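You operate a simulated robot arm through the tools that you are given. There is no shell and no other tool. Be economical: measure what you need, move in short steps, check, and stop when the job is done.

The job below is to be done with a simulated robot arm. You get a single attempt, and the scene is never put back.

JOB
Cut off the bilge pump for service and pull its grey fuse.
Fine: key turned off, and it stays in, battery switch off; bilge switch off before the fuse moves; fuse in the red tray; leave other switches and fuses.

The check looks at the end state, three seconds after you hand in, the way a careful person would. Anything else that was tipped, shoved, dropped, spilled or broken makes it a failure.

ROBOT AND FRAMES
A 7-joint arm with a two-finger parallel gripper, fixed in place. Base frame: the origin is at the foot of the arm, x ahead of it, y to its left, z up; the work surface is at about z = 920. Readings come in mm, rad, newtons and seconds.
With the tool pointing down near the work surface it reaches from about 240 to 680 mm from the base axis. Its first joint turns from -1.152 to 1.152 rad. Payload 2.4 kg.
The TCP is the grasp point between the finger pads, 30 mm short of the fingertips. In the tool frame z runs along the fingers and y along their closing line. Largest opening 94 mm; finger width 28, thickness 10; the body of the gripper, 50 by 96 mm, starts 55 mm behind the TCP.
Orientation is that of the tool frame in the base frame, as a unit quaternion [x, y, z, w]. With the fingers straight down and closing along the base's y, the tool's x points along the base's -x, its y along +y and its z along -z.

CONTROLS
- The arm moves only by the tool play_rows. Its argument "deltas" is a list of rows, each a list of 7 numbers: the shift along the base's x, y, z in mm, then the turn, a rotation vector about the base's x, y, z in rad, then the gripper command, from -1 (shut) to 1 (fully open), values between in proportion. In form: [[tx, ty, tz, wx, wy, wz, grip], ...]. A call has 1 to 8 rows; each row shifts and turns the commanded pose from where the row before left it. Each row takes 0.2 s and may step no farther than 50 mm and 0.15 rad from the row before; otherwise, or with a gripper value out of range, the whole call is refused. Where a pose cannot be reached the arm comes as near as it can. A force on the tool above 40 N (or 10 N above the force at the start of the call, whichever is more), or a blocked arm, ends the call early, and 0.2 s more pass. Each finger travels about 153 mm/s and halts on what it meets, pressing with about 29 N; the grip force reading is that of the motor and also rises with nothing between the fingers. The clock runs only during rows and for 0.2 s after the last one: add rows that do not move to give the fingers time. It gives the time, the measured TCP pose, the force on the tool (base axes), the opening and the grip force at its end, in the units of the frame above (readings bear some noise), with the torque about the TCP (base axes, N m) and any sound that the robot's microphone picked up, and new pictures: "show" is both (left out), scene, wrist or none.
- Cameras (640 x 400 px; columns grow to the right, rows downward): "scene" is fixed at [42.8, 488.8, 1427.1]; the picture's right is [-0.64, -0.77, 0.00], its down [-0.57, 0.48, -0.67] and it looks along [0.51, -0.43, -0.74] (base axes); focal length 227 px, centre (320, 200). "wrist" rides on the gripper at [76, 14, -103] in the tool frame; the picture's right is [-0.18, 0.98, 0.00], its down [-0.75, -0.14, -0.64] and it looks along [-0.63, -0.12, 0.77] (tool axes); focal length 243 px, centre (320, 200).
- locate(camera, pixels): for up to 12 pixels [column, row] of the newest picture of that camera ("zoom" is the newest enlarged one), the place [x, y, z] in the base frame of the surface seen there, good to about 2 mm. No time passes.
- inspect(camera, box): a new picture of the part [left, top, right, bottom] of that camera's present view, enlarged. No time passes.
- close_job(): hands the job in; it is judged then, once.

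Keep the steps short. Do not move on a guess: measure, check each grasp and each placing, and mend mistakes. In all there are 80 turns and 200 pictures (those below and enlarged ones count). Leave the gripper open and the arm clear of the work at the hand-in unless told otherwise, and finish with a single line.

The tools are called after ">>>" as a command line: name --pt "numbers of a row" for each row, then --argument value for the rest, lists and objects as JSON in quotes. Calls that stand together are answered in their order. play_rows: Moves the arm, as the interface text tells. Its arguments: {"type":"object","properties":{"deltas":{"type":"array","items":{"type":"array","items":{"type":"number"}}},"show":{"type":"string","enum":["both","scene","wrist","none"]}},"required":["deltas"]} The other tools are called the same way: locate (camera, pixels) gives the place of the surface under pixels of a picture; inspect (camera, box) takes an enlarged picture of a part of a camera's view; close_job () hands the job in.

At the start:

```text
t: 0.0
position: [259.1, 239.1, 1226.7]
orientation: [0.0, 1.0, 0.0, 0.0]
force: [-0.2, 0.8, 0.4]
ft_torque: [0.01, -0.05, 0.01]
gripper_width: 94.1
grasp_force: 0.1
```

scene: 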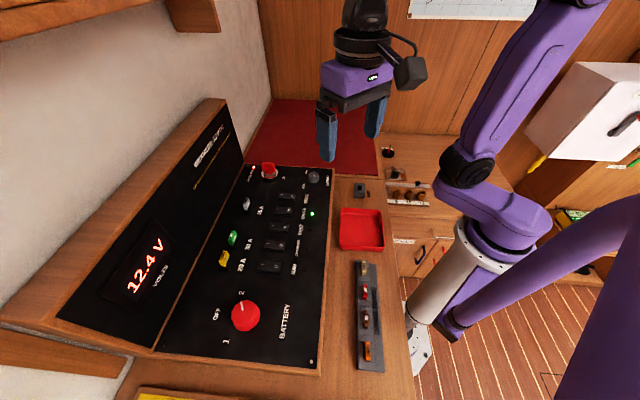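
wrist: 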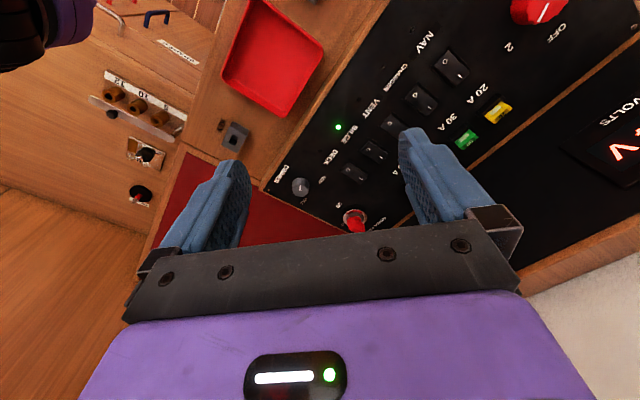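

I see a panel with a battery knob, rocker switches, coloured fuses and a red tray. I'll enlarge the panel before measuring.

>>> inspect --camera "scene" --box '[200, 150, 340, 280]'

>>> inspect --camera "scene" --box '[180, 260, 420, 400]'

>>> inspect --camera "wrist" --box '[260, 0, 580, 240]'

>>> inspect --camera "scene" --box '[320, 130, 460, 260]'

```text
3.08 times, centred on (270, 215) of scene
```

zoom: 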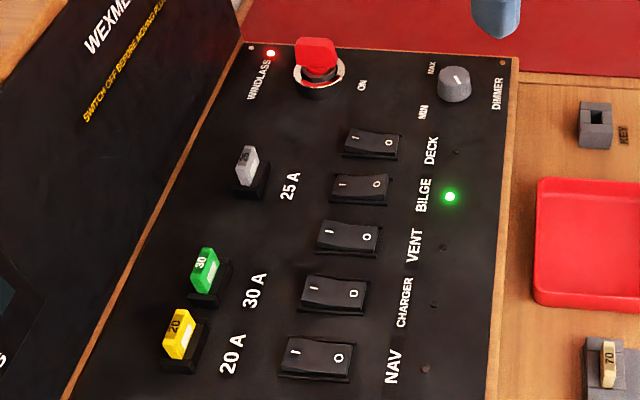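

```text
2.67 times, centred on (300, 330) of scene
```

zoom: 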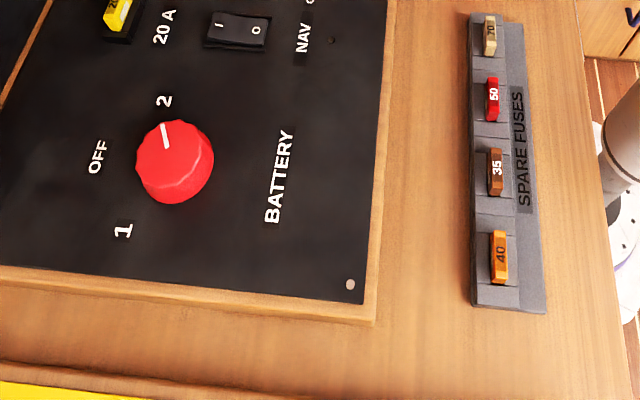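

```text
1.67 times, centred on (420, 120) of wrist
```

zoom: 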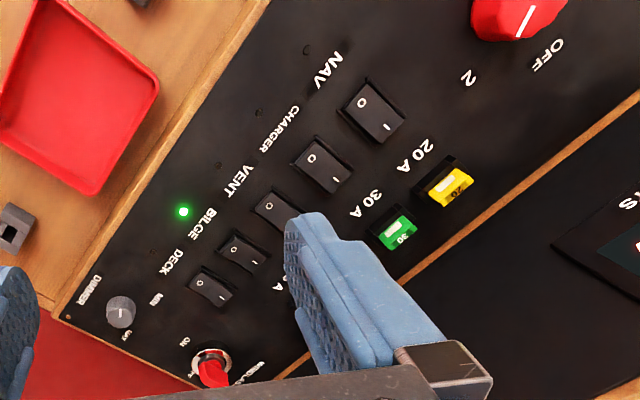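

```text
3.08 times, centred on (390, 195) of scene
```

zoom: 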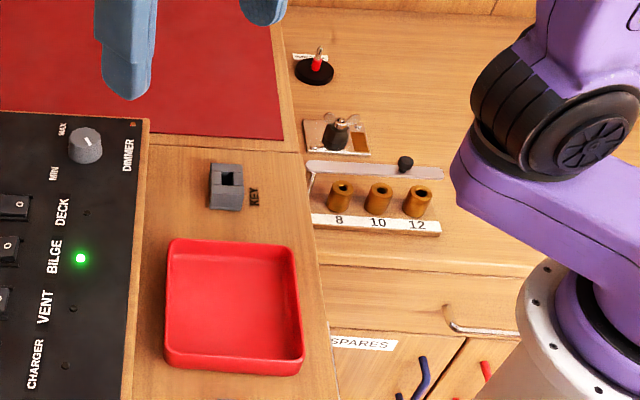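

The green lamp is at BILGE, the red key is in the WINDLASS lock with its lamp lit, and the battery knob points to 2. Next I'll enlarge the key area and measure positions.

>>> inspect --camera "scene" --box '[180, 110, 300, 185]'

>>> inspect --camera "scene" --box '[235, 150, 315, 215]'

>>> inspect --camera "wrist" --box '[270, 130, 410, 235]'

>>> locate --camera "scene" --pixels '[[245, 313], [241, 302], [200, 340], [310, 362], [325, 172], [255, 168], [362, 230], [362, 187], [290, 260], [230, 295], [250, 340], [155, 345]]'

```text
5.33 times, centred on (240, 148) of scene
```

zoom: 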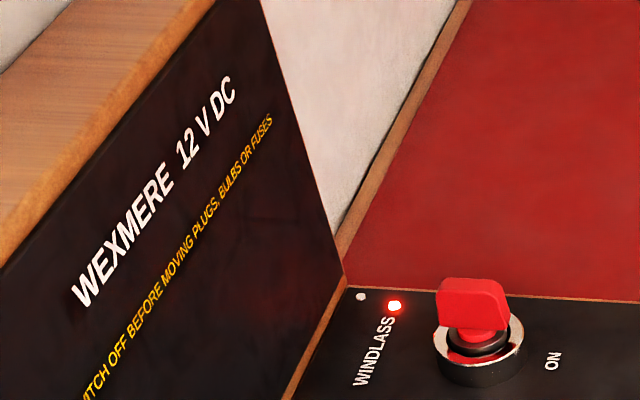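

```text
6.15 times, centred on (275, 182) of scene
```

zoom: 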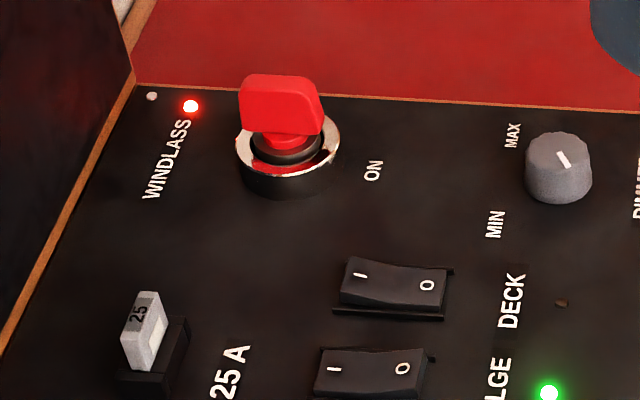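

```text
3.81 times, centred on (340, 182) of wrist
```

zoom: 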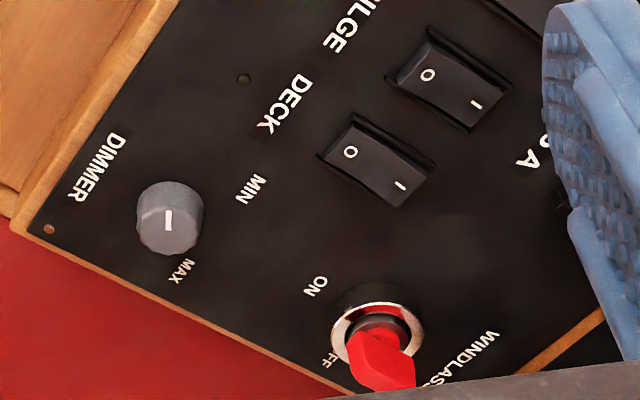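

```text
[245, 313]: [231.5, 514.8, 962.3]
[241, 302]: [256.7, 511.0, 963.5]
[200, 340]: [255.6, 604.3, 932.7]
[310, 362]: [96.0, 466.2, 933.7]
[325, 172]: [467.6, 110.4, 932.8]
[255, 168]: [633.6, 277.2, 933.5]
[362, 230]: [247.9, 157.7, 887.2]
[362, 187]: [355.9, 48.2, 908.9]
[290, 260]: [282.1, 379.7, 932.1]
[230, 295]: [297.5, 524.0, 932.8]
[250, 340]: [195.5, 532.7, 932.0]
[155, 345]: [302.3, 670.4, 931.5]
```

Panel surface z≈932. I'll measure the key, lock, fuse, rockers, knob and tray.

>>> locate --camera "scene" --pixels '[[269, 163], [265, 166], [275, 167], [265, 172], [277, 173], [284, 176], [241, 292], [216, 314], [226, 341], [245, 322], [300, 178], [257, 197]]'

>>> inspect --camera "scene" --box '[225, 180, 305, 230]'

>>> locate --camera "zoom" --pixels '[[155, 150], [180, 135], [200, 150], [170, 185], [150, 195], [185, 190], [400, 170], [530, 190], [480, 195], [380, 245], [510, 270], [450, 260]]'

>>> locate --camera "scene" --pixels '[[341, 210], [381, 212], [340, 247], [383, 250], [360, 225], [350, 240], [345, 195], [335, 220], [390, 260], [360, 193], [360, 160], [366, 268]]'

```text
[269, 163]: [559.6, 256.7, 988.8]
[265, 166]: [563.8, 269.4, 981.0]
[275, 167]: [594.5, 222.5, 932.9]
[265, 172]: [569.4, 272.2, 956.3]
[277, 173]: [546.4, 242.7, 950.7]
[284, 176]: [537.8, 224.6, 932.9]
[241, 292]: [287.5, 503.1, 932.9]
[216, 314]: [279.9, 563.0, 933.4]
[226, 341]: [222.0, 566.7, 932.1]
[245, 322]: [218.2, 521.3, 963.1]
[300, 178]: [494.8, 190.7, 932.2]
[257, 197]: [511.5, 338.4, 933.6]
```

```text
8.00 times, centred on (265, 205) of scene
```

zoom: 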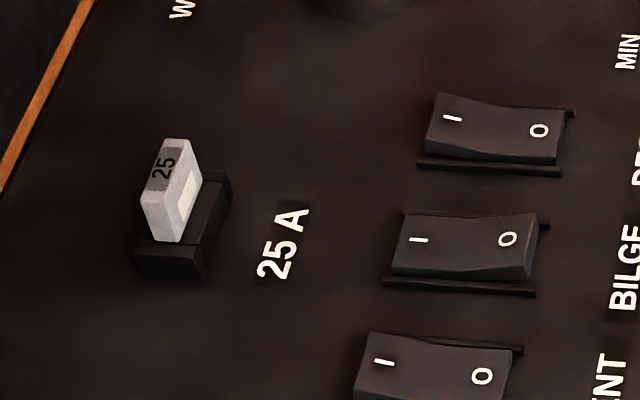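

```text
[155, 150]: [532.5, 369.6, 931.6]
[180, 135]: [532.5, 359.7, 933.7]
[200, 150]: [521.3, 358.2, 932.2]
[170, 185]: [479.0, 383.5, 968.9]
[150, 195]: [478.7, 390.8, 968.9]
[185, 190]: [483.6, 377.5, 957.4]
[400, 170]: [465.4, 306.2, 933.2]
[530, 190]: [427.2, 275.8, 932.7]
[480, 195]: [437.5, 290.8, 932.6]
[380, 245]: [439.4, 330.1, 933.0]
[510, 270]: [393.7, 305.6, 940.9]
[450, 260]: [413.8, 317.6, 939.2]
```

```text
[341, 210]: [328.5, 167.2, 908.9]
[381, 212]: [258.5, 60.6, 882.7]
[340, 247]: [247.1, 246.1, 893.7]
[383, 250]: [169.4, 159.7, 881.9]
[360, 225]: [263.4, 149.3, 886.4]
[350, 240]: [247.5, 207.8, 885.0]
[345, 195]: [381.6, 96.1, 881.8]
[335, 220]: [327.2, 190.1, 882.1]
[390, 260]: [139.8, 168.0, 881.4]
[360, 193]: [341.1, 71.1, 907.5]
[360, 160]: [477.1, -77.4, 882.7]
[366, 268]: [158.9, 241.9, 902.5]
```

The panel is turned about 45°, with its top at z≈932, and the table and tray are lower at ≈885. I'll turn the hand +0.79 rad so that it lines up with the panel, and move above the switch row for a close look.

>>> play_rows --pt "18 8 -15 0 0 0.1317 1" --pt "18 8 -20 0 0 0.1317 1" --pt "18 8 -20 0 0 0.1317 1" --pt "18 6 -20 0 0 0.1317 1" --pt "18 6 -20 0 0 0.1317 1" --pt "18 6 -20 0 0 0.1317 1" --pt "0 0 0 0 0 0 1"

```text
t: 1.6
position: [366.3, 280.4, 1111.6]
orientation: [-0.385, 0.923, -0.001, -0.001]
force: [-0.4, -0.3, 0.4]
ft_torque: [0.01, -0.01, -0.01]
gripper_width: 93.8
grasp_force: 0.0
```

scene: 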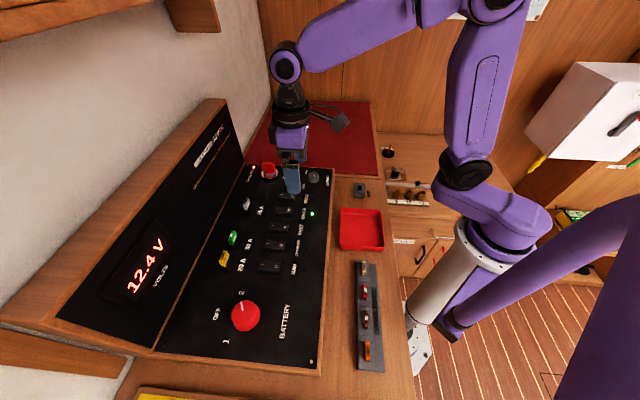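
wrist: 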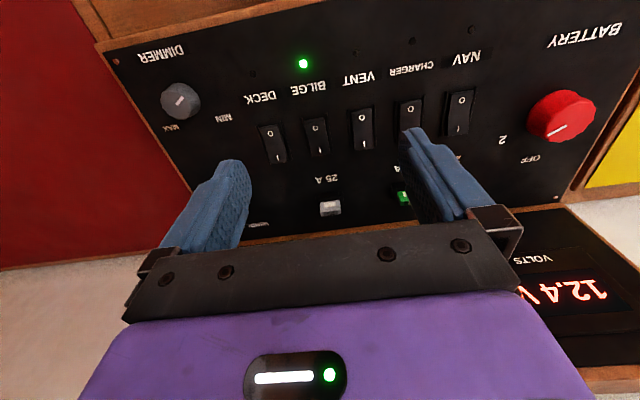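

The hand is aligned and the wrist camera has a clear view of the switches. I'll enlarge DECK/BILGE/VENT at about (265–370, 110–165) and measure.

>>> inspect --camera "wrist" --box '[250, 100, 410, 200]'

>>> locate --camera "wrist" --pixels '[[314, 119], [324, 119], [318, 127], [318, 137], [318, 145], [315, 153], [325, 153], [270, 129], [277, 157], [360, 113], [367, 146], [318, 113]]'

```text
4.00 times, centred on (330, 150) of wrist
```

zoom: 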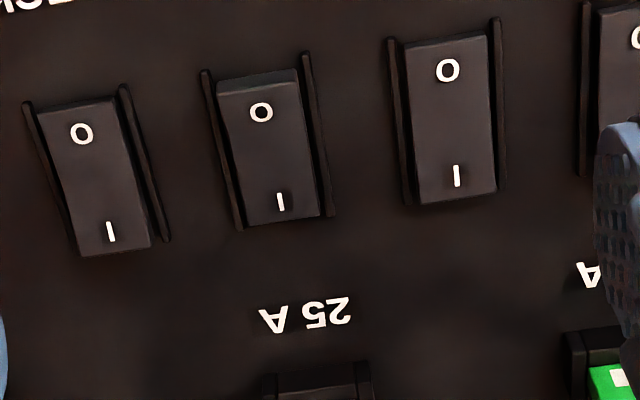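

```text
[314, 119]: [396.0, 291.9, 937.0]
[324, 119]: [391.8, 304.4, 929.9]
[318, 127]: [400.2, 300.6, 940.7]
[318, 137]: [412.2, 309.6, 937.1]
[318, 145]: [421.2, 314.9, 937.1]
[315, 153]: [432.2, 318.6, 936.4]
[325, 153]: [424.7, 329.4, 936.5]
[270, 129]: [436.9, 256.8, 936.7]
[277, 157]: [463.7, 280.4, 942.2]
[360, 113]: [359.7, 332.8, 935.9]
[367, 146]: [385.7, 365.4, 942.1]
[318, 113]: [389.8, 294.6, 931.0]
```

BILGE has its O end raised (ON); DECK and VENT have the I end raised (OFF). I'll measure the BILGE rocker edges and side ribs in the zoom.

>>> locate --camera "zoom" --pixels '[[208, 80], [309, 60], [240, 220], [328, 208], [222, 90], [296, 78], [248, 220], [316, 212], [260, 100], [283, 205], [225, 150], [320, 150]]'

>>> locate --camera "wrist" --pixels '[[180, 100], [180, 95], [165, 95], [195, 95], [566, 115], [555, 132], [535, 125], [592, 112], [330, 208], [320, 207], [340, 207], [400, 240]]'

```text
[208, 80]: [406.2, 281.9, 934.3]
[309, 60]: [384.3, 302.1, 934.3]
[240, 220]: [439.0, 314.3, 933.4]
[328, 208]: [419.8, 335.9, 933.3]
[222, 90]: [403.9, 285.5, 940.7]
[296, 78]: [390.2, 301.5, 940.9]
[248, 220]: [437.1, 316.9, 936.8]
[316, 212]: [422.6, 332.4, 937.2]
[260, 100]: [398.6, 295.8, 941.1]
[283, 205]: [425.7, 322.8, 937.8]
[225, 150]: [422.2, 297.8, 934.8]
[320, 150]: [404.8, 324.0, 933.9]
```

```text
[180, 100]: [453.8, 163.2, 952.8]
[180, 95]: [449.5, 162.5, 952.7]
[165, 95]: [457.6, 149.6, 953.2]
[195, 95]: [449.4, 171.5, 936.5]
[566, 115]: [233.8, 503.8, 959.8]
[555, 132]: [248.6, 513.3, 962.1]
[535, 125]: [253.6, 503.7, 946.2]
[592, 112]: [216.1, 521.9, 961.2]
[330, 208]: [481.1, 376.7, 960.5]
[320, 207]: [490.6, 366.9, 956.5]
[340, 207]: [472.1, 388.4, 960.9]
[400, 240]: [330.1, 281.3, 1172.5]
```

BILGE's O end is centred near (397, 294, 941). I'll shut the fingers and lower over it to TCP z≈985, so the tips are about 14 mm above.

>>> play_rows --pt "16 7 -20 0 0 0 -1" --pt "16 6 -30 0 0 0 -1" --pt "0 0 -30 0 0 0 -1" --pt "0 0 -25 0 0 0 -1" --pt "0 0 -21 0 0 0 -1" --pt "0 0 0 0 0 0 -1"

```text
t: 3.0
position: [397.6, 293.4, 985.2]
orientation: [-0.386, 0.923, 0.0, 0.0]
force: [-0.2, 0.4, -0.4]
ft_torque: [-0.03, 0.01, -0.02]
gripper_width: 0.0
grasp_force: 29.0
```

scene: 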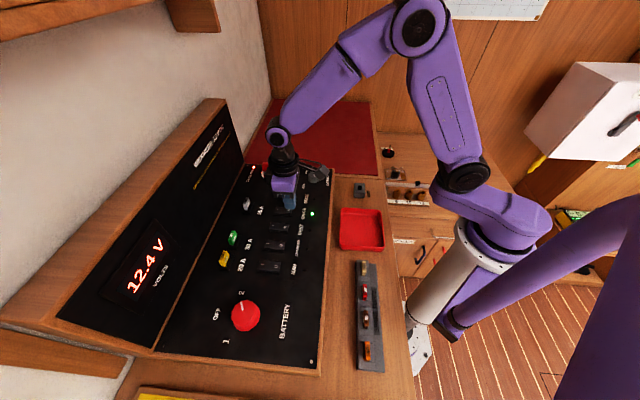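
wrist: 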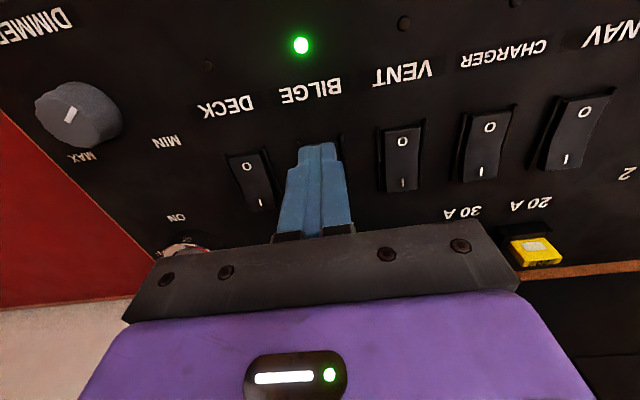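

The shut tips are over BILGE's O end and clear of DECK and VENT. I'll press down in small steps.

>>> play_rows --pt "0 0 -7 0 0 0 -1" --pt "0 0 -5 0 0 0 -1" --pt "0 0 -3 0 0 0 -1" --pt "0 0 -3 0 0 0 -1" --show "wrist"

```text
t: 4.0
position: [398.8, 297.3, 970.6]
orientation: [-0.385, 0.923, 0.0, 0.001]
force: [-6.6, -3.1, 20.4]
ft_torque: [0.1, -0.02, -0.05]
gripper_width: 0.0
grasp_force: 29.3
```

wrist: 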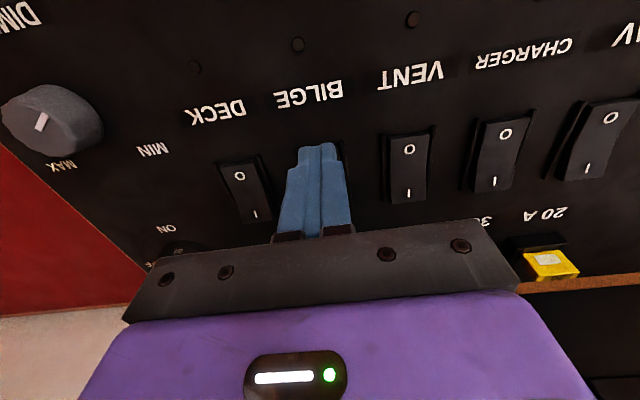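

The BILGE lamp is out. I'll lift off and move to where I can see the key.

>>> play_rows --pt "0 -4 30 0 0 0 -1" --pt "0 0 45 0 0 0 -1" --pt "0 0 45 0 0 0 -1" --pt "35 -20 20 0 0 0 0" --pt "40 -25 10 0 0 0 0.2" --pt "40 -25 0 0 0 0 0.2" --pt "0 0 0 0 0 0 0.2"

>>> inspect --camera "wrist" --box '[240, 80, 480, 230]'

```text
t: 5.6
position: [514.9, 222.9, 1118.7]
orientation: [-0.386, 0.922, 0.0, 0.0]
force: [0.8, 0.0, -1.2]
ft_torque: [0.04, -0.01, 0.01]
gripper_width: 56.3
grasp_force: 0.0
```

scene: 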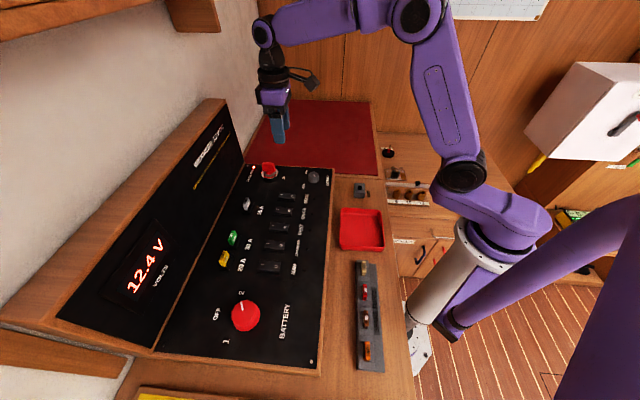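
wrist: 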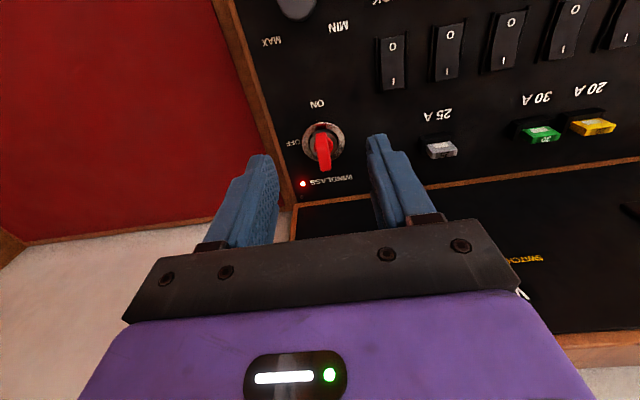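

```text
2.67 times, centred on (360, 155) of wrist
```

zoom: 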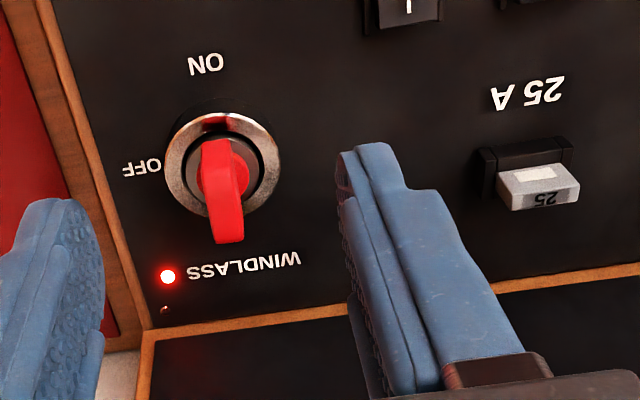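

The key blade points at ON (toward the operator) and OFF lies a quarter turn counter-clockwise. I'll measure the key, lock and fuse.

>>> locate --camera "zoom" --pixels '[[215, 145], [235, 180], [230, 200], [225, 220], [215, 200], [240, 200], [180, 160], [270, 160], [222, 120], [205, 62], [143, 168], [230, 238]]'

>>> locate --camera "zoom" --pixels '[[540, 180], [505, 180], [572, 180], [510, 200], [575, 195], [545, 200], [530, 150], [485, 160], [570, 145], [540, 172], [200, 170], [220, 235]]'

```text
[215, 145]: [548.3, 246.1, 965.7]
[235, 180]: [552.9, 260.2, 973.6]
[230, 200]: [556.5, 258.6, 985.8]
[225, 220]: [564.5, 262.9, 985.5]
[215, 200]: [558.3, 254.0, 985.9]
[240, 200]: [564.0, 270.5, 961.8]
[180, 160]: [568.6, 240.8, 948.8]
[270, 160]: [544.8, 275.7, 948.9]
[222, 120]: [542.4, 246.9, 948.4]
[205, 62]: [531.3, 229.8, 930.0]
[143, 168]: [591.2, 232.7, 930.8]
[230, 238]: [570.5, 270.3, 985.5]
```

```text
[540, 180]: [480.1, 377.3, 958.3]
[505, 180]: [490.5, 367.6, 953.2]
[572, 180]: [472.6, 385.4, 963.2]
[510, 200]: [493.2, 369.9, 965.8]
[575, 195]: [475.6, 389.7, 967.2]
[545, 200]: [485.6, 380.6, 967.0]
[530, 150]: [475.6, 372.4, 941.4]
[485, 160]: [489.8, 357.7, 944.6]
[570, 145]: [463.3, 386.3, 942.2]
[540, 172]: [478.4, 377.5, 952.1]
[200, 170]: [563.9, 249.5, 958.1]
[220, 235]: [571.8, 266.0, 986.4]
```

I'll measure more rim points to fix the key's axis.

>>> locate --camera "zoom" --pixels '[[169, 168], [276, 162], [220, 116], [185, 134], [258, 129], [186, 200], [262, 199], [243, 211], [208, 215], [236, 160], [205, 210], [245, 236]]'

>>> inspect --camera "wrist" --box '[295, 110, 359, 180]'

>>> inspect --camera "scene" --box '[255, 150, 295, 190]'

```text
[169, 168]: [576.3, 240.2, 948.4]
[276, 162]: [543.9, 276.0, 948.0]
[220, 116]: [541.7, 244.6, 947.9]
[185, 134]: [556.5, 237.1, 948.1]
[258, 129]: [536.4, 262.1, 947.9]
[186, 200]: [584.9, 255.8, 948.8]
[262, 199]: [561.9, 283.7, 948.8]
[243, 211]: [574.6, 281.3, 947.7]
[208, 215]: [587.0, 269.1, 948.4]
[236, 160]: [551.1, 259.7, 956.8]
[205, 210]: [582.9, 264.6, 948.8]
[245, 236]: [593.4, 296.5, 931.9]
```

```text
5.71 times, centred on (327, 145) of wrist
```

zoom: 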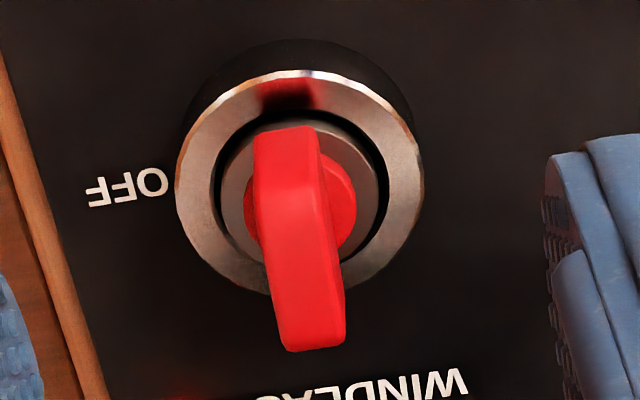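

```text
10.00 times, centred on (275, 170) of scene
```

zoom: 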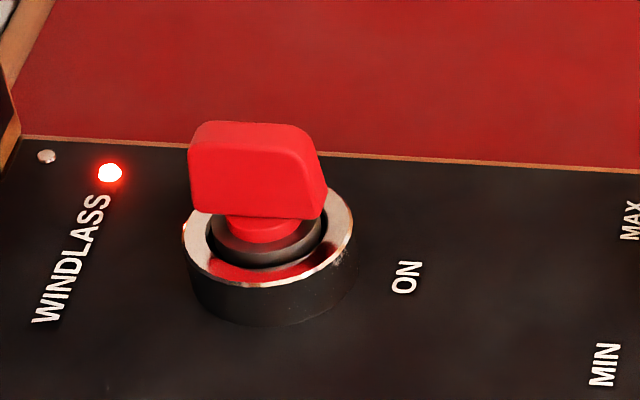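

The lock axis fits at (562, 260.5) with rim z≈949 and key top z≈986. Before turning the hand there I'll measure the backboard for clearance.

>>> locate --camera "scene" --pixels '[[240, 163], [234, 150], [226, 130], [218, 112], [211, 101], [200, 100], [220, 185], [205, 160], [190, 135], [185, 215], [160, 170], [247, 167]]'

```text
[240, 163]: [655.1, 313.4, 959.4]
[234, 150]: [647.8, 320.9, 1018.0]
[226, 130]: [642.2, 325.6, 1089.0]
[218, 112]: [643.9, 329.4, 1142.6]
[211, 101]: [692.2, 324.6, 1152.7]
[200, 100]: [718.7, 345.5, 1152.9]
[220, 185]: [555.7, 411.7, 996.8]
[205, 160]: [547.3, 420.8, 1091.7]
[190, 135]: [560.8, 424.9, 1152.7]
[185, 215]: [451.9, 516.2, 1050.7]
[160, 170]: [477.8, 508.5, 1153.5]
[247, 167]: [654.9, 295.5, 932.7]
```

The backboard is about 100 mm behind the key, so the body (±48 mm) has room. I'll move over the key axis (562, 260.5) and lower to TCP z≈1020 with a 56 mm opening.

>>> play_rows --pt "24 19 0 0 0 0 0.2" --pt "23.1 18.6 0 0 0 0 0.2" --pt "0 0 -35 0 0 0 0.2" --pt "0 0 -34 0 0 0 0.2" --pt "0 0 -30 0 0 0 0.2" --pt "0 0 0 0 0 0 0.2"

```text
t: 7.0
position: [562.4, 259.3, 1017.3]
orientation: [-0.386, 0.923, 0.0, 0.0]
force: [-0.9, 0.3, -0.7]
ft_torque: [-0.03, 0.0, 0.0]
gripper_width: 56.5
grasp_force: 0.1
```

scene: 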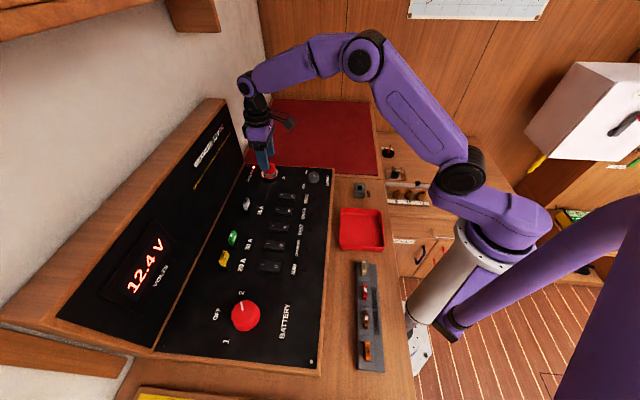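
wrist: 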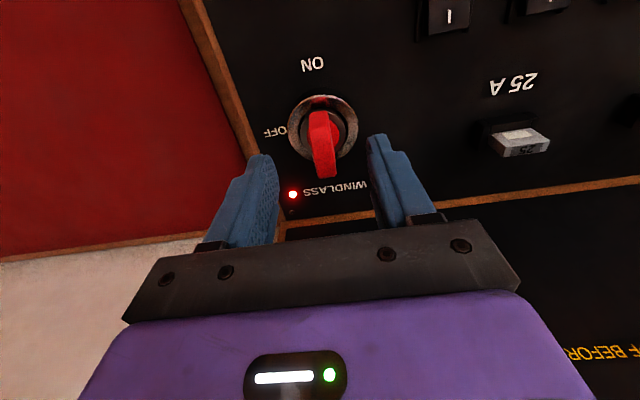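

The key sits midway between the tips (pixels 262 and 378, key at 322). I'll lower to TCP z≈989 and close gently.

>>> play_rows --pt "0 1 -15 0 0 0 0.2" --pt "0 0 -13 0 0 0 0.2" --pt "0 0 0 0 0 0 -0.3" --pt "0 0 0 0 0 0 -0.6" --pt "0 0 0 0 0 0 -1" --pt "0 0 0 0 0 0 -1"

```text
t: 8.4
position: [560.8, 260.1, 991.8]
orientation: [-0.385, 0.923, -0.001, 0.001]
force: [0.4, 0.7, 11.3]
ft_torque: [0.03, -0.03, -0.03]
gripper_width: 11.8
grasp_force: 28.6
```

scene: 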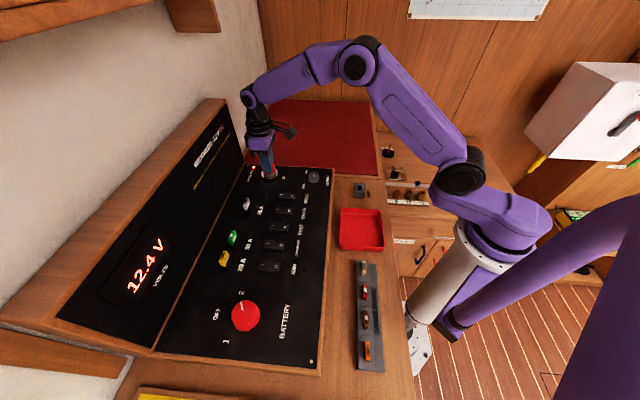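
wrist: 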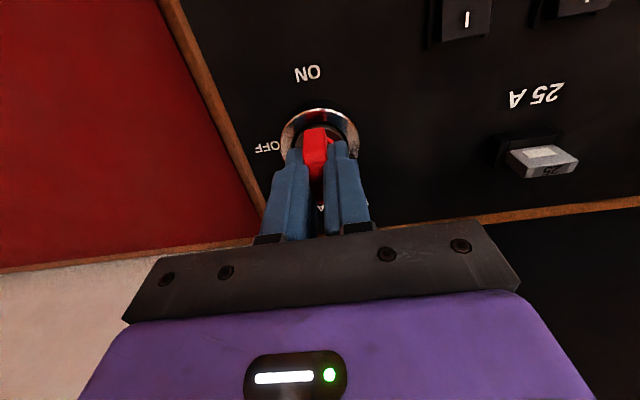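

The key is held at 11.8 mm with a slight 11 N push on the collar. I'll ease up 2.5 mm and start turning counter-clockwise about the axis.

>>> play_rows --pt "0 0 2.5 0 0 0 -1" --pt "0 0 0 0 0 0.13 -1" --pt "0 0 0 0 0 0.13 -1" --pt "0 0 0 0 0 0.13 -1" --pt "0 0 0 0 0 0.13 -1" --show "wrist"

```text
t: 9.6
position: [560.8, 259.2, 992.0]
orientation: [-0.61, 0.792, -0.001, 0.0]
force: [3.8, 1.8, -0.8]
ft_torque: [0.1, -0.1, 0.02]
gripper_width: 11.5
grasp_force: 29.1
```

wrist: 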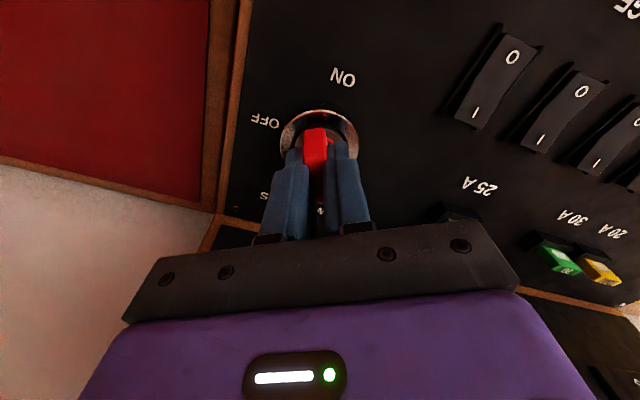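

It has turned 30° smoothly and the key is following. I'll continue the remaining 60°.

>>> play_rows --pt "0 0 0 0 0 0.13 -1" --pt "0 0 0 0 0 0.13 -1" --pt "0 0 0 0 0 0.13 -1" --pt "0 0 0 0 0 0.13 -1" --pt "0 0 0 0 0 0.13 -1" --pt "0 0 0 0 0 0.13 -1" --pt "0 0 0 0 0 0.13 -1" --pt "0 0 0 0 0 0.13 -1"

```text
t: 11.4
position: [562.0, 258.6, 992.0]
orientation: [0.923, -0.384, 0.0, -0.001]
force: [6.3, 3.9, -0.1]
ft_torque: [0.14, -0.23, 0.02]
gripper_width: 11.7
grasp_force: 28.8
```

scene: 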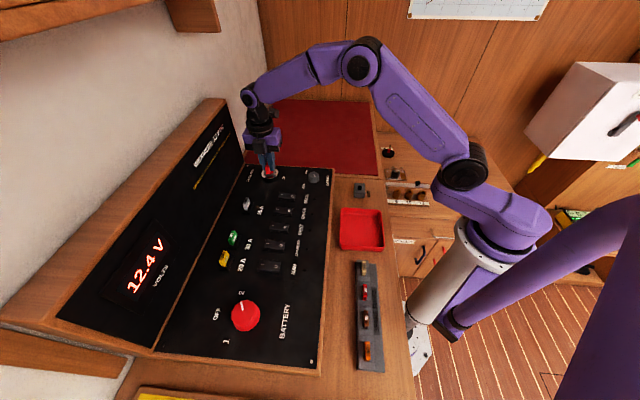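
wrist: 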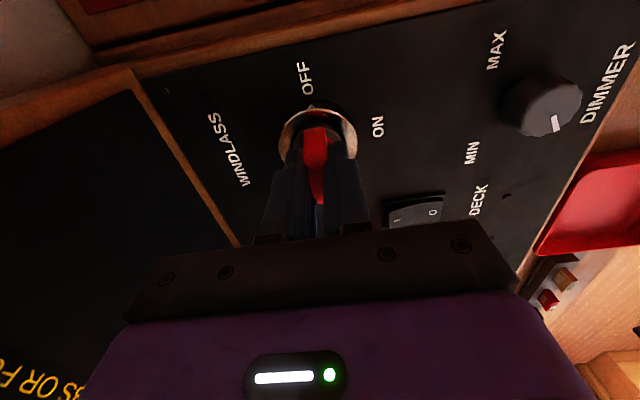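

The hand has turned 90°, the key points at OFF and the lamp is out. I'll open and lift straight up.

>>> play_rows --pt "0 0 0 0 0 0 0" --pt "0 0 0 0 0 0 0" --pt "0 0 30 0 0 0 0" --pt "0 0 45 0 0 0 0" --pt "0 0 45 0 0 0 0" --pt "0 0 0 0 0 0 0"

>>> inspect --camera "scene" --box '[230, 150, 310, 215]'

```text
t: 12.8
position: [564.7, 259.7, 1113.4]
orientation: [0.923, -0.385, -0.001, -0.001]
force: [0.0, -0.5, -0.4]
ft_torque: [-0.02, -0.02, 0.0]
gripper_width: 47.1
grasp_force: 0.1
```

scene: 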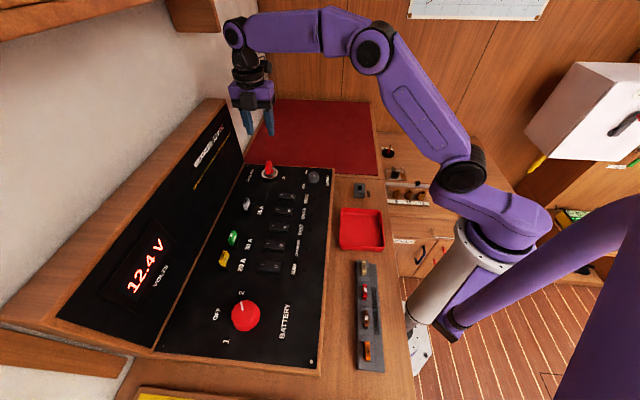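
wrist: 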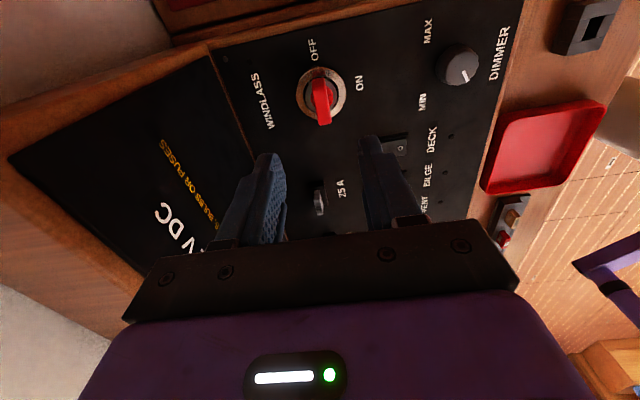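

```text
6.15 times, centred on (270, 182) of scene
```

zoom: 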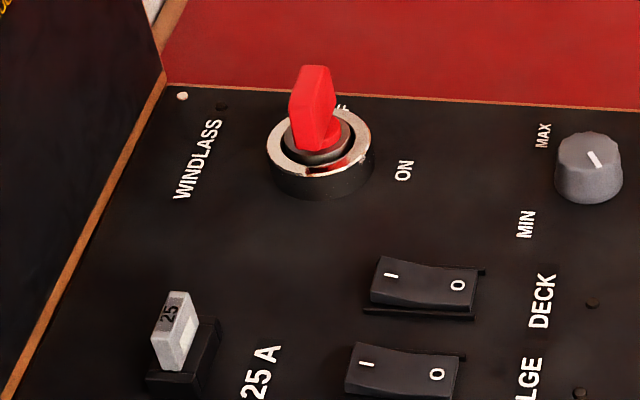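

The key is at OFF and still in, and BILGE is off with DECK unchanged. Next I'll move sideways at this height to view the battery knob.

>>> play_rows --pt "-37 27.4 0 0 0 0 0.5" --pt "-37 27.4 0 0 0 0 1" --pt "-37 27.4 0 0 0 0 1" --pt "-37 27.4 0 0 0 0 1" --pt "-37 27.4 0 0 0 0 1" --pt "-37 27.4 0 0 0 0 1" --pt "-37 27.4 0 0 0 0 1" --pt "-36 27 0 0 0 0 1"

```text
t: 14.6
position: [268.2, 477.5, 1110.2]
orientation: [0.923, -0.385, 0.0, 0.0]
force: [-0.4, -0.3, -0.1]
ft_torque: [-0.03, -0.03, 0.03]
gripper_width: 93.8
grasp_force: 0.0
```

scene: 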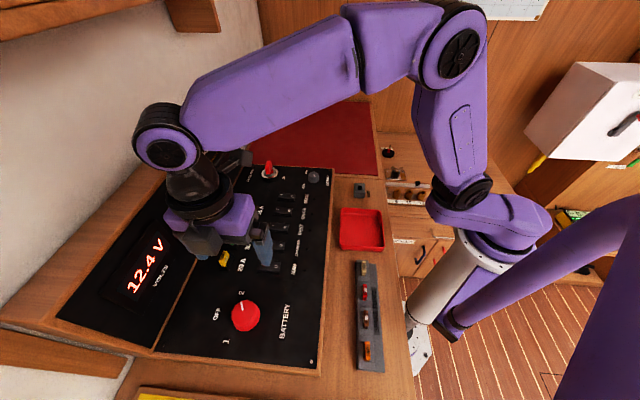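
wrist: 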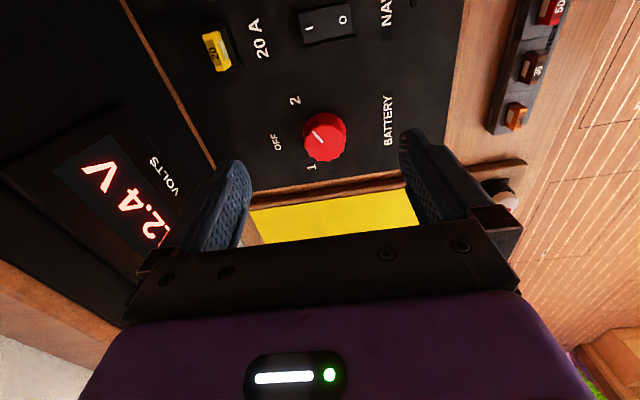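

I'll enlarge the knob and measure its pointer and rim.

>>> inspect --camera "wrist" --box '[260, 85, 372, 175]'

```text
4.44 times, centred on (316, 130) of wrist
```

zoom: 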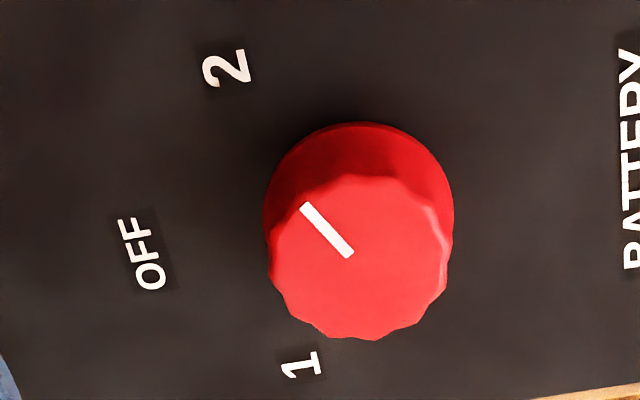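

>>> locate --camera "zoom" --pixels '[[306, 208], [347, 253], [228, 68], [142, 255], [302, 365], [360, 178], [440, 225], [275, 255], [360, 335], [285, 300], [440, 290], [408, 322]]'

>>> locate --camera "zoom" --pixels '[[360, 125], [275, 195], [450, 190], [268, 210], [320, 330], [395, 182], [325, 185], [290, 215], [360, 255], [447, 250], [410, 195], [385, 335]]'

```text
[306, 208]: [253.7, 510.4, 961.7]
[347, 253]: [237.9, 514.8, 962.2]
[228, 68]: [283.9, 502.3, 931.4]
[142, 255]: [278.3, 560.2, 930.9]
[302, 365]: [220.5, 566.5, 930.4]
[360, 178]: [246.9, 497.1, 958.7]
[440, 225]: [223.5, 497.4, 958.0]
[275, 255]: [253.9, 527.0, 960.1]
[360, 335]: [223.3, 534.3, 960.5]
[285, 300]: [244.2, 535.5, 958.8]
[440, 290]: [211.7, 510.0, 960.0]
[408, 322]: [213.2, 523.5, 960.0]
```

```text
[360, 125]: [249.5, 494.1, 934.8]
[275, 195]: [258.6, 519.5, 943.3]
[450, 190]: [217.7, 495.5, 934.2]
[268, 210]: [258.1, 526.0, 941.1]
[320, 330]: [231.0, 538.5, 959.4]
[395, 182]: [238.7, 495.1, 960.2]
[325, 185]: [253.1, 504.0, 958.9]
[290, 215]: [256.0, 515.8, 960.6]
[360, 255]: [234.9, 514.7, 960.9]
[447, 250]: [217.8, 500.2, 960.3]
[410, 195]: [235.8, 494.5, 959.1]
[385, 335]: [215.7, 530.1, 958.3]
```

Axis is (234, 516), radius 22, top z≈961. Pointer is at -15.6° (2) and OFF lies at +45°, so the turn is +60.6°, not 90°. I'll move over the axis and pre-turn the hand -60.6°.

>>> play_rows --pt "-5 5 0 0 0 -0.1322 0.6" --pt "-5 5 0 0 0 -0.1322 0.6" --pt "-5 5 0 0 0 -0.1322 0.6" --pt "-5 5 0 0 0 -0.1322 0.6" --pt "-5 5 0 0 0 -0.1322 0.6" --pt "-5 5 0 0 0 -0.1322 0.6" --pt "-4.2 5 0 0 0 -0.1322 0.6" --pt "0 3.5 0 0 0 -0.1322 0.6"

```text
t: 16.4
position: [231.9, 518.0, 1111.5]
orientation: [-0.601, 0.799, 0.0, 0.0]
force: [0.4, -0.4, 0.4]
ft_torque: [0.01, 0.03, -0.01]
gripper_width: 75.4
grasp_force: 0.0
```

scene: 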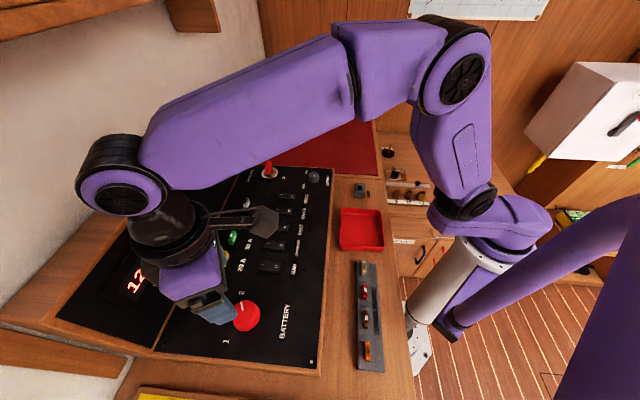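
wrist: 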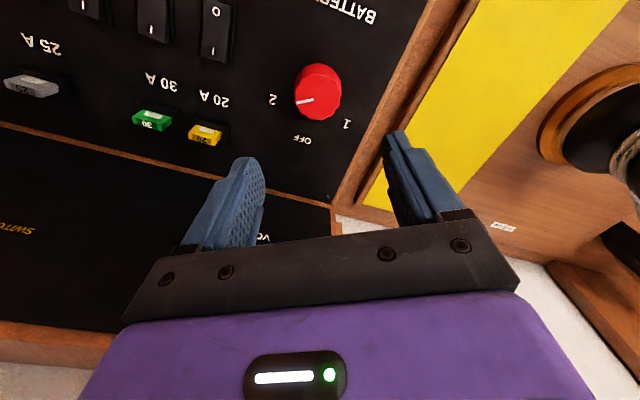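

It was reached. I'll shift to the axis and lower to TCP z≈1000 (tips 970, just above the knob) to check.

>>> play_rows --pt "1 -1 -35 0 0 0 0.6" --pt "0.5 -0.5 -35 0 0 0 0.6" --pt "0 0 -25 0 0 0 0.6" --pt "0 0 -15 0 0 0 0.6" --pt "0 0 0 0 0 0 0.6"

```text
t: 17.6
position: [234.5, 515.3, 1001.5]
orientation: [-0.602, 0.799, -0.001, 0.0]
force: [0.6, -0.6, -0.3]
ft_torque: [-0.01, 0.0, 0.0]
gripper_width: 75.1
grasp_force: 0.1
```

scene: 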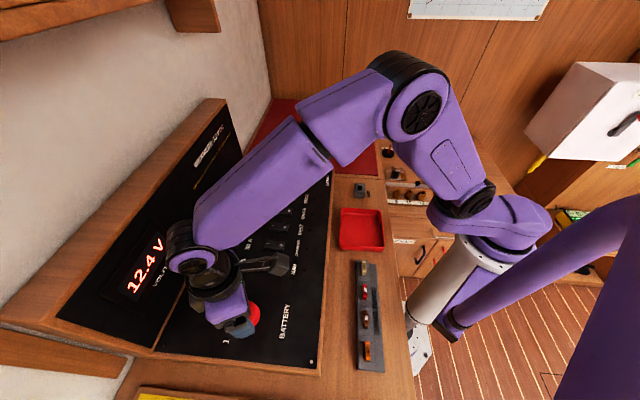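
wrist: 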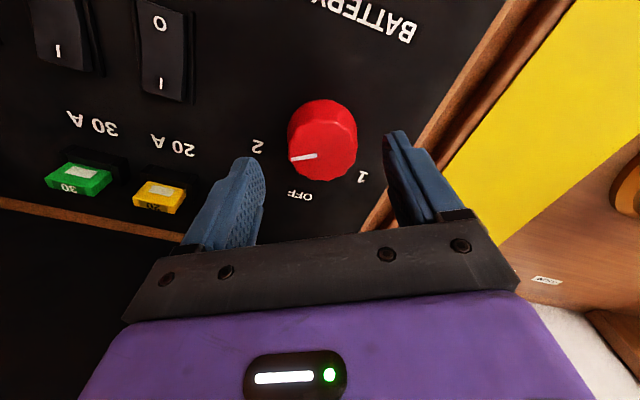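

The knob sits between the tips. I'll lower to TCP z≈972 and close.

>>> play_rows --pt "0 0.5 -15 0 0 0 0.6" --pt "0 0 -14 0 0 0 0.6" --pt "0 0 0 0 0 0 0.1" --pt "0 0 0 0 0 0 -0.2" --pt "0 0 0 0 0 0 -0.4" --pt "0 0 0 0 0 0 -0.4" --show "wrist"

```text
t: 19.0
position: [234.0, 514.5, 972.8]
orientation: [-0.603, 0.798, 0.0, 0.001]
force: [4.7, 1.3, -5.5]
ft_torque: [0.35, -0.18, 0.02]
gripper_width: 47.8
grasp_force: 45.1
```

wrist: 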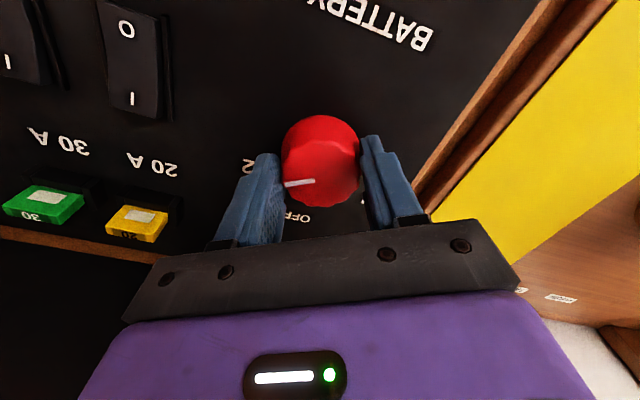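

The knob is held at 47.8 mm. I'll turn +60.6° counter-clockwise in 8 rows.

>>> play_rows --pt "0 0 0 0 0 0.1322 -0.4" --pt "0 0 0 0 0 0.1322 -0.4" --pt "0 0 0 0 0 0.1322 -0.4" --pt "0 0 0 0 0 0.1322 -0.4" --pt "0 0 0 0 0 0.1322 -0.4" --pt "0 0 0 0 0 0.1322 -0.4" --pt "0 0 0 0 0 0.1322 -0.4" --pt "0 0 0 0 0 0.1322 -0.4"

>>> inspect --camera "wrist" --box '[240, 90, 400, 220]'

```text
t: 20.8
position: [235.5, 515.0, 972.8]
orientation: [0.923, -0.385, 0.002, -0.001]
force: [20.0, -5.5, -1.5]
ft_torque: [-0.81, -0.37, -0.06]
gripper_width: 48.0
grasp_force: 44.7
```

scene: 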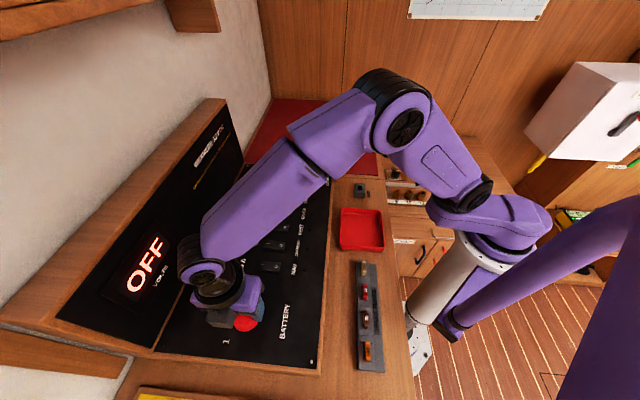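
wrist: 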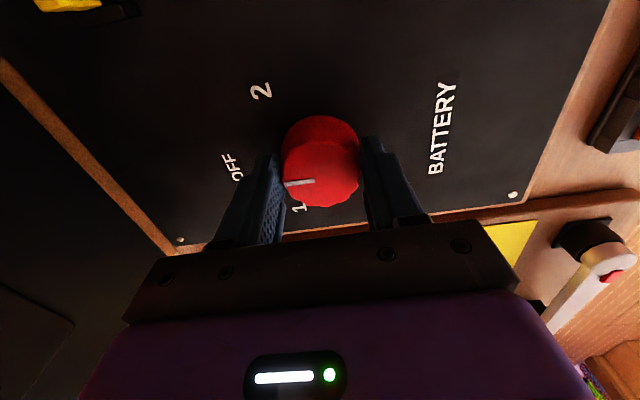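

```text
3.08 times, centred on (320, 155) of wrist
```

zoom: 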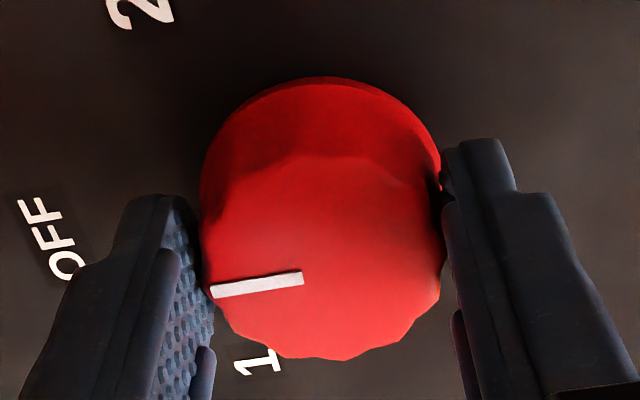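

The voltmeter reads OFF. I'll release, lift off and confirm the pointer angle.

>>> play_rows --pt "0 0 0 0 0 0 0.2" --pt "0 0 0 0 0 0 0.6" --pt "0 0 0 0 0 0 0.6" --pt "0 0 30 0 0 0 0.6" --pt "0 0 40 0 0 0 0.6" --pt "25 -25 40 0 0 0 0.6" --pt "10 -10 30 0 0 0 0.6"

>>> inspect --camera "wrist" --box '[260, 85, 372, 175]'

```text
refused: row 6 steps farther than a row can; nothing moved
```

```text
4.44 times, centred on (316, 130) of wrist
```

zoom: 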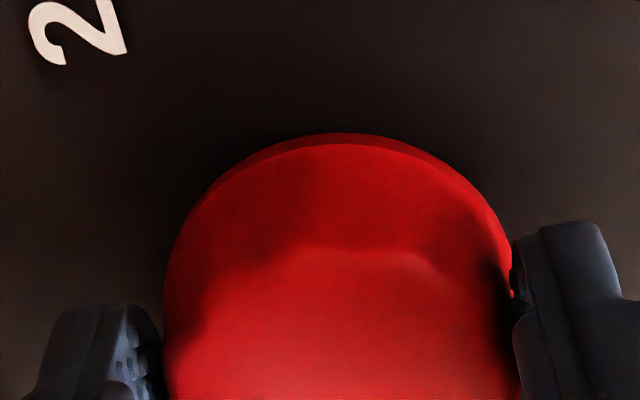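

That call was refused because one row was too long, and nothing moved. I'll repeat it with shorter rows.

>>> play_rows --pt "0 0 0 0 0 0 0.2" --pt "0 0 0 0 0 0 0.6" --pt "0 0 0 0 0 0 0.6" --pt "0 0 30 0 0 0 0.6" --pt "0 0 40 0 0 0 0.6" --pt "15 -15 35 0 0 0 0.6" --pt "20 -20 35 0 0 0 0.6"

>>> inspect --camera "wrist" --box '[260, 85, 372, 175]'

```text
t: 22.4
position: [267.2, 483.1, 1111.4]
orientation: [0.923, -0.385, 0.001, 0.0]
force: [-0.5, -0.1, 0.0]
ft_torque: [-0.01, 0.02, 0.01]
gripper_width: 75.1
grasp_force: 0.0
```

scene: 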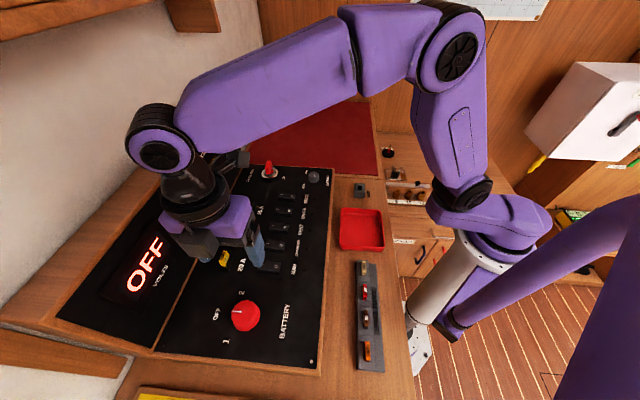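
wrist: 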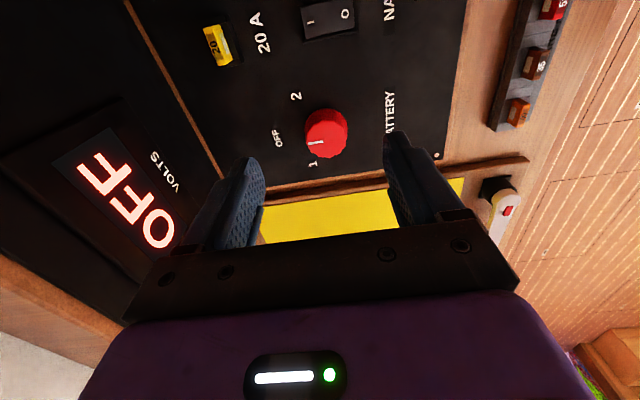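

```text
4.44 times, centred on (316, 130) of wrist
```

zoom: 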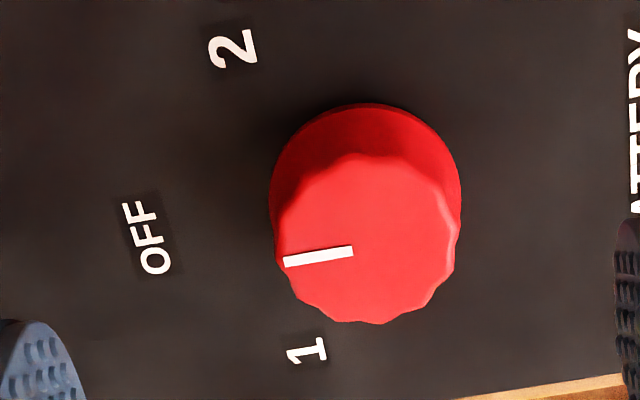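

>>> locate --camera "zoom" --pixels '[[288, 261], [350, 251], [148, 240]]'

```text
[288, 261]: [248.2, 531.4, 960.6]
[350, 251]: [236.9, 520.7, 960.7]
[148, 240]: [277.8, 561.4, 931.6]
```

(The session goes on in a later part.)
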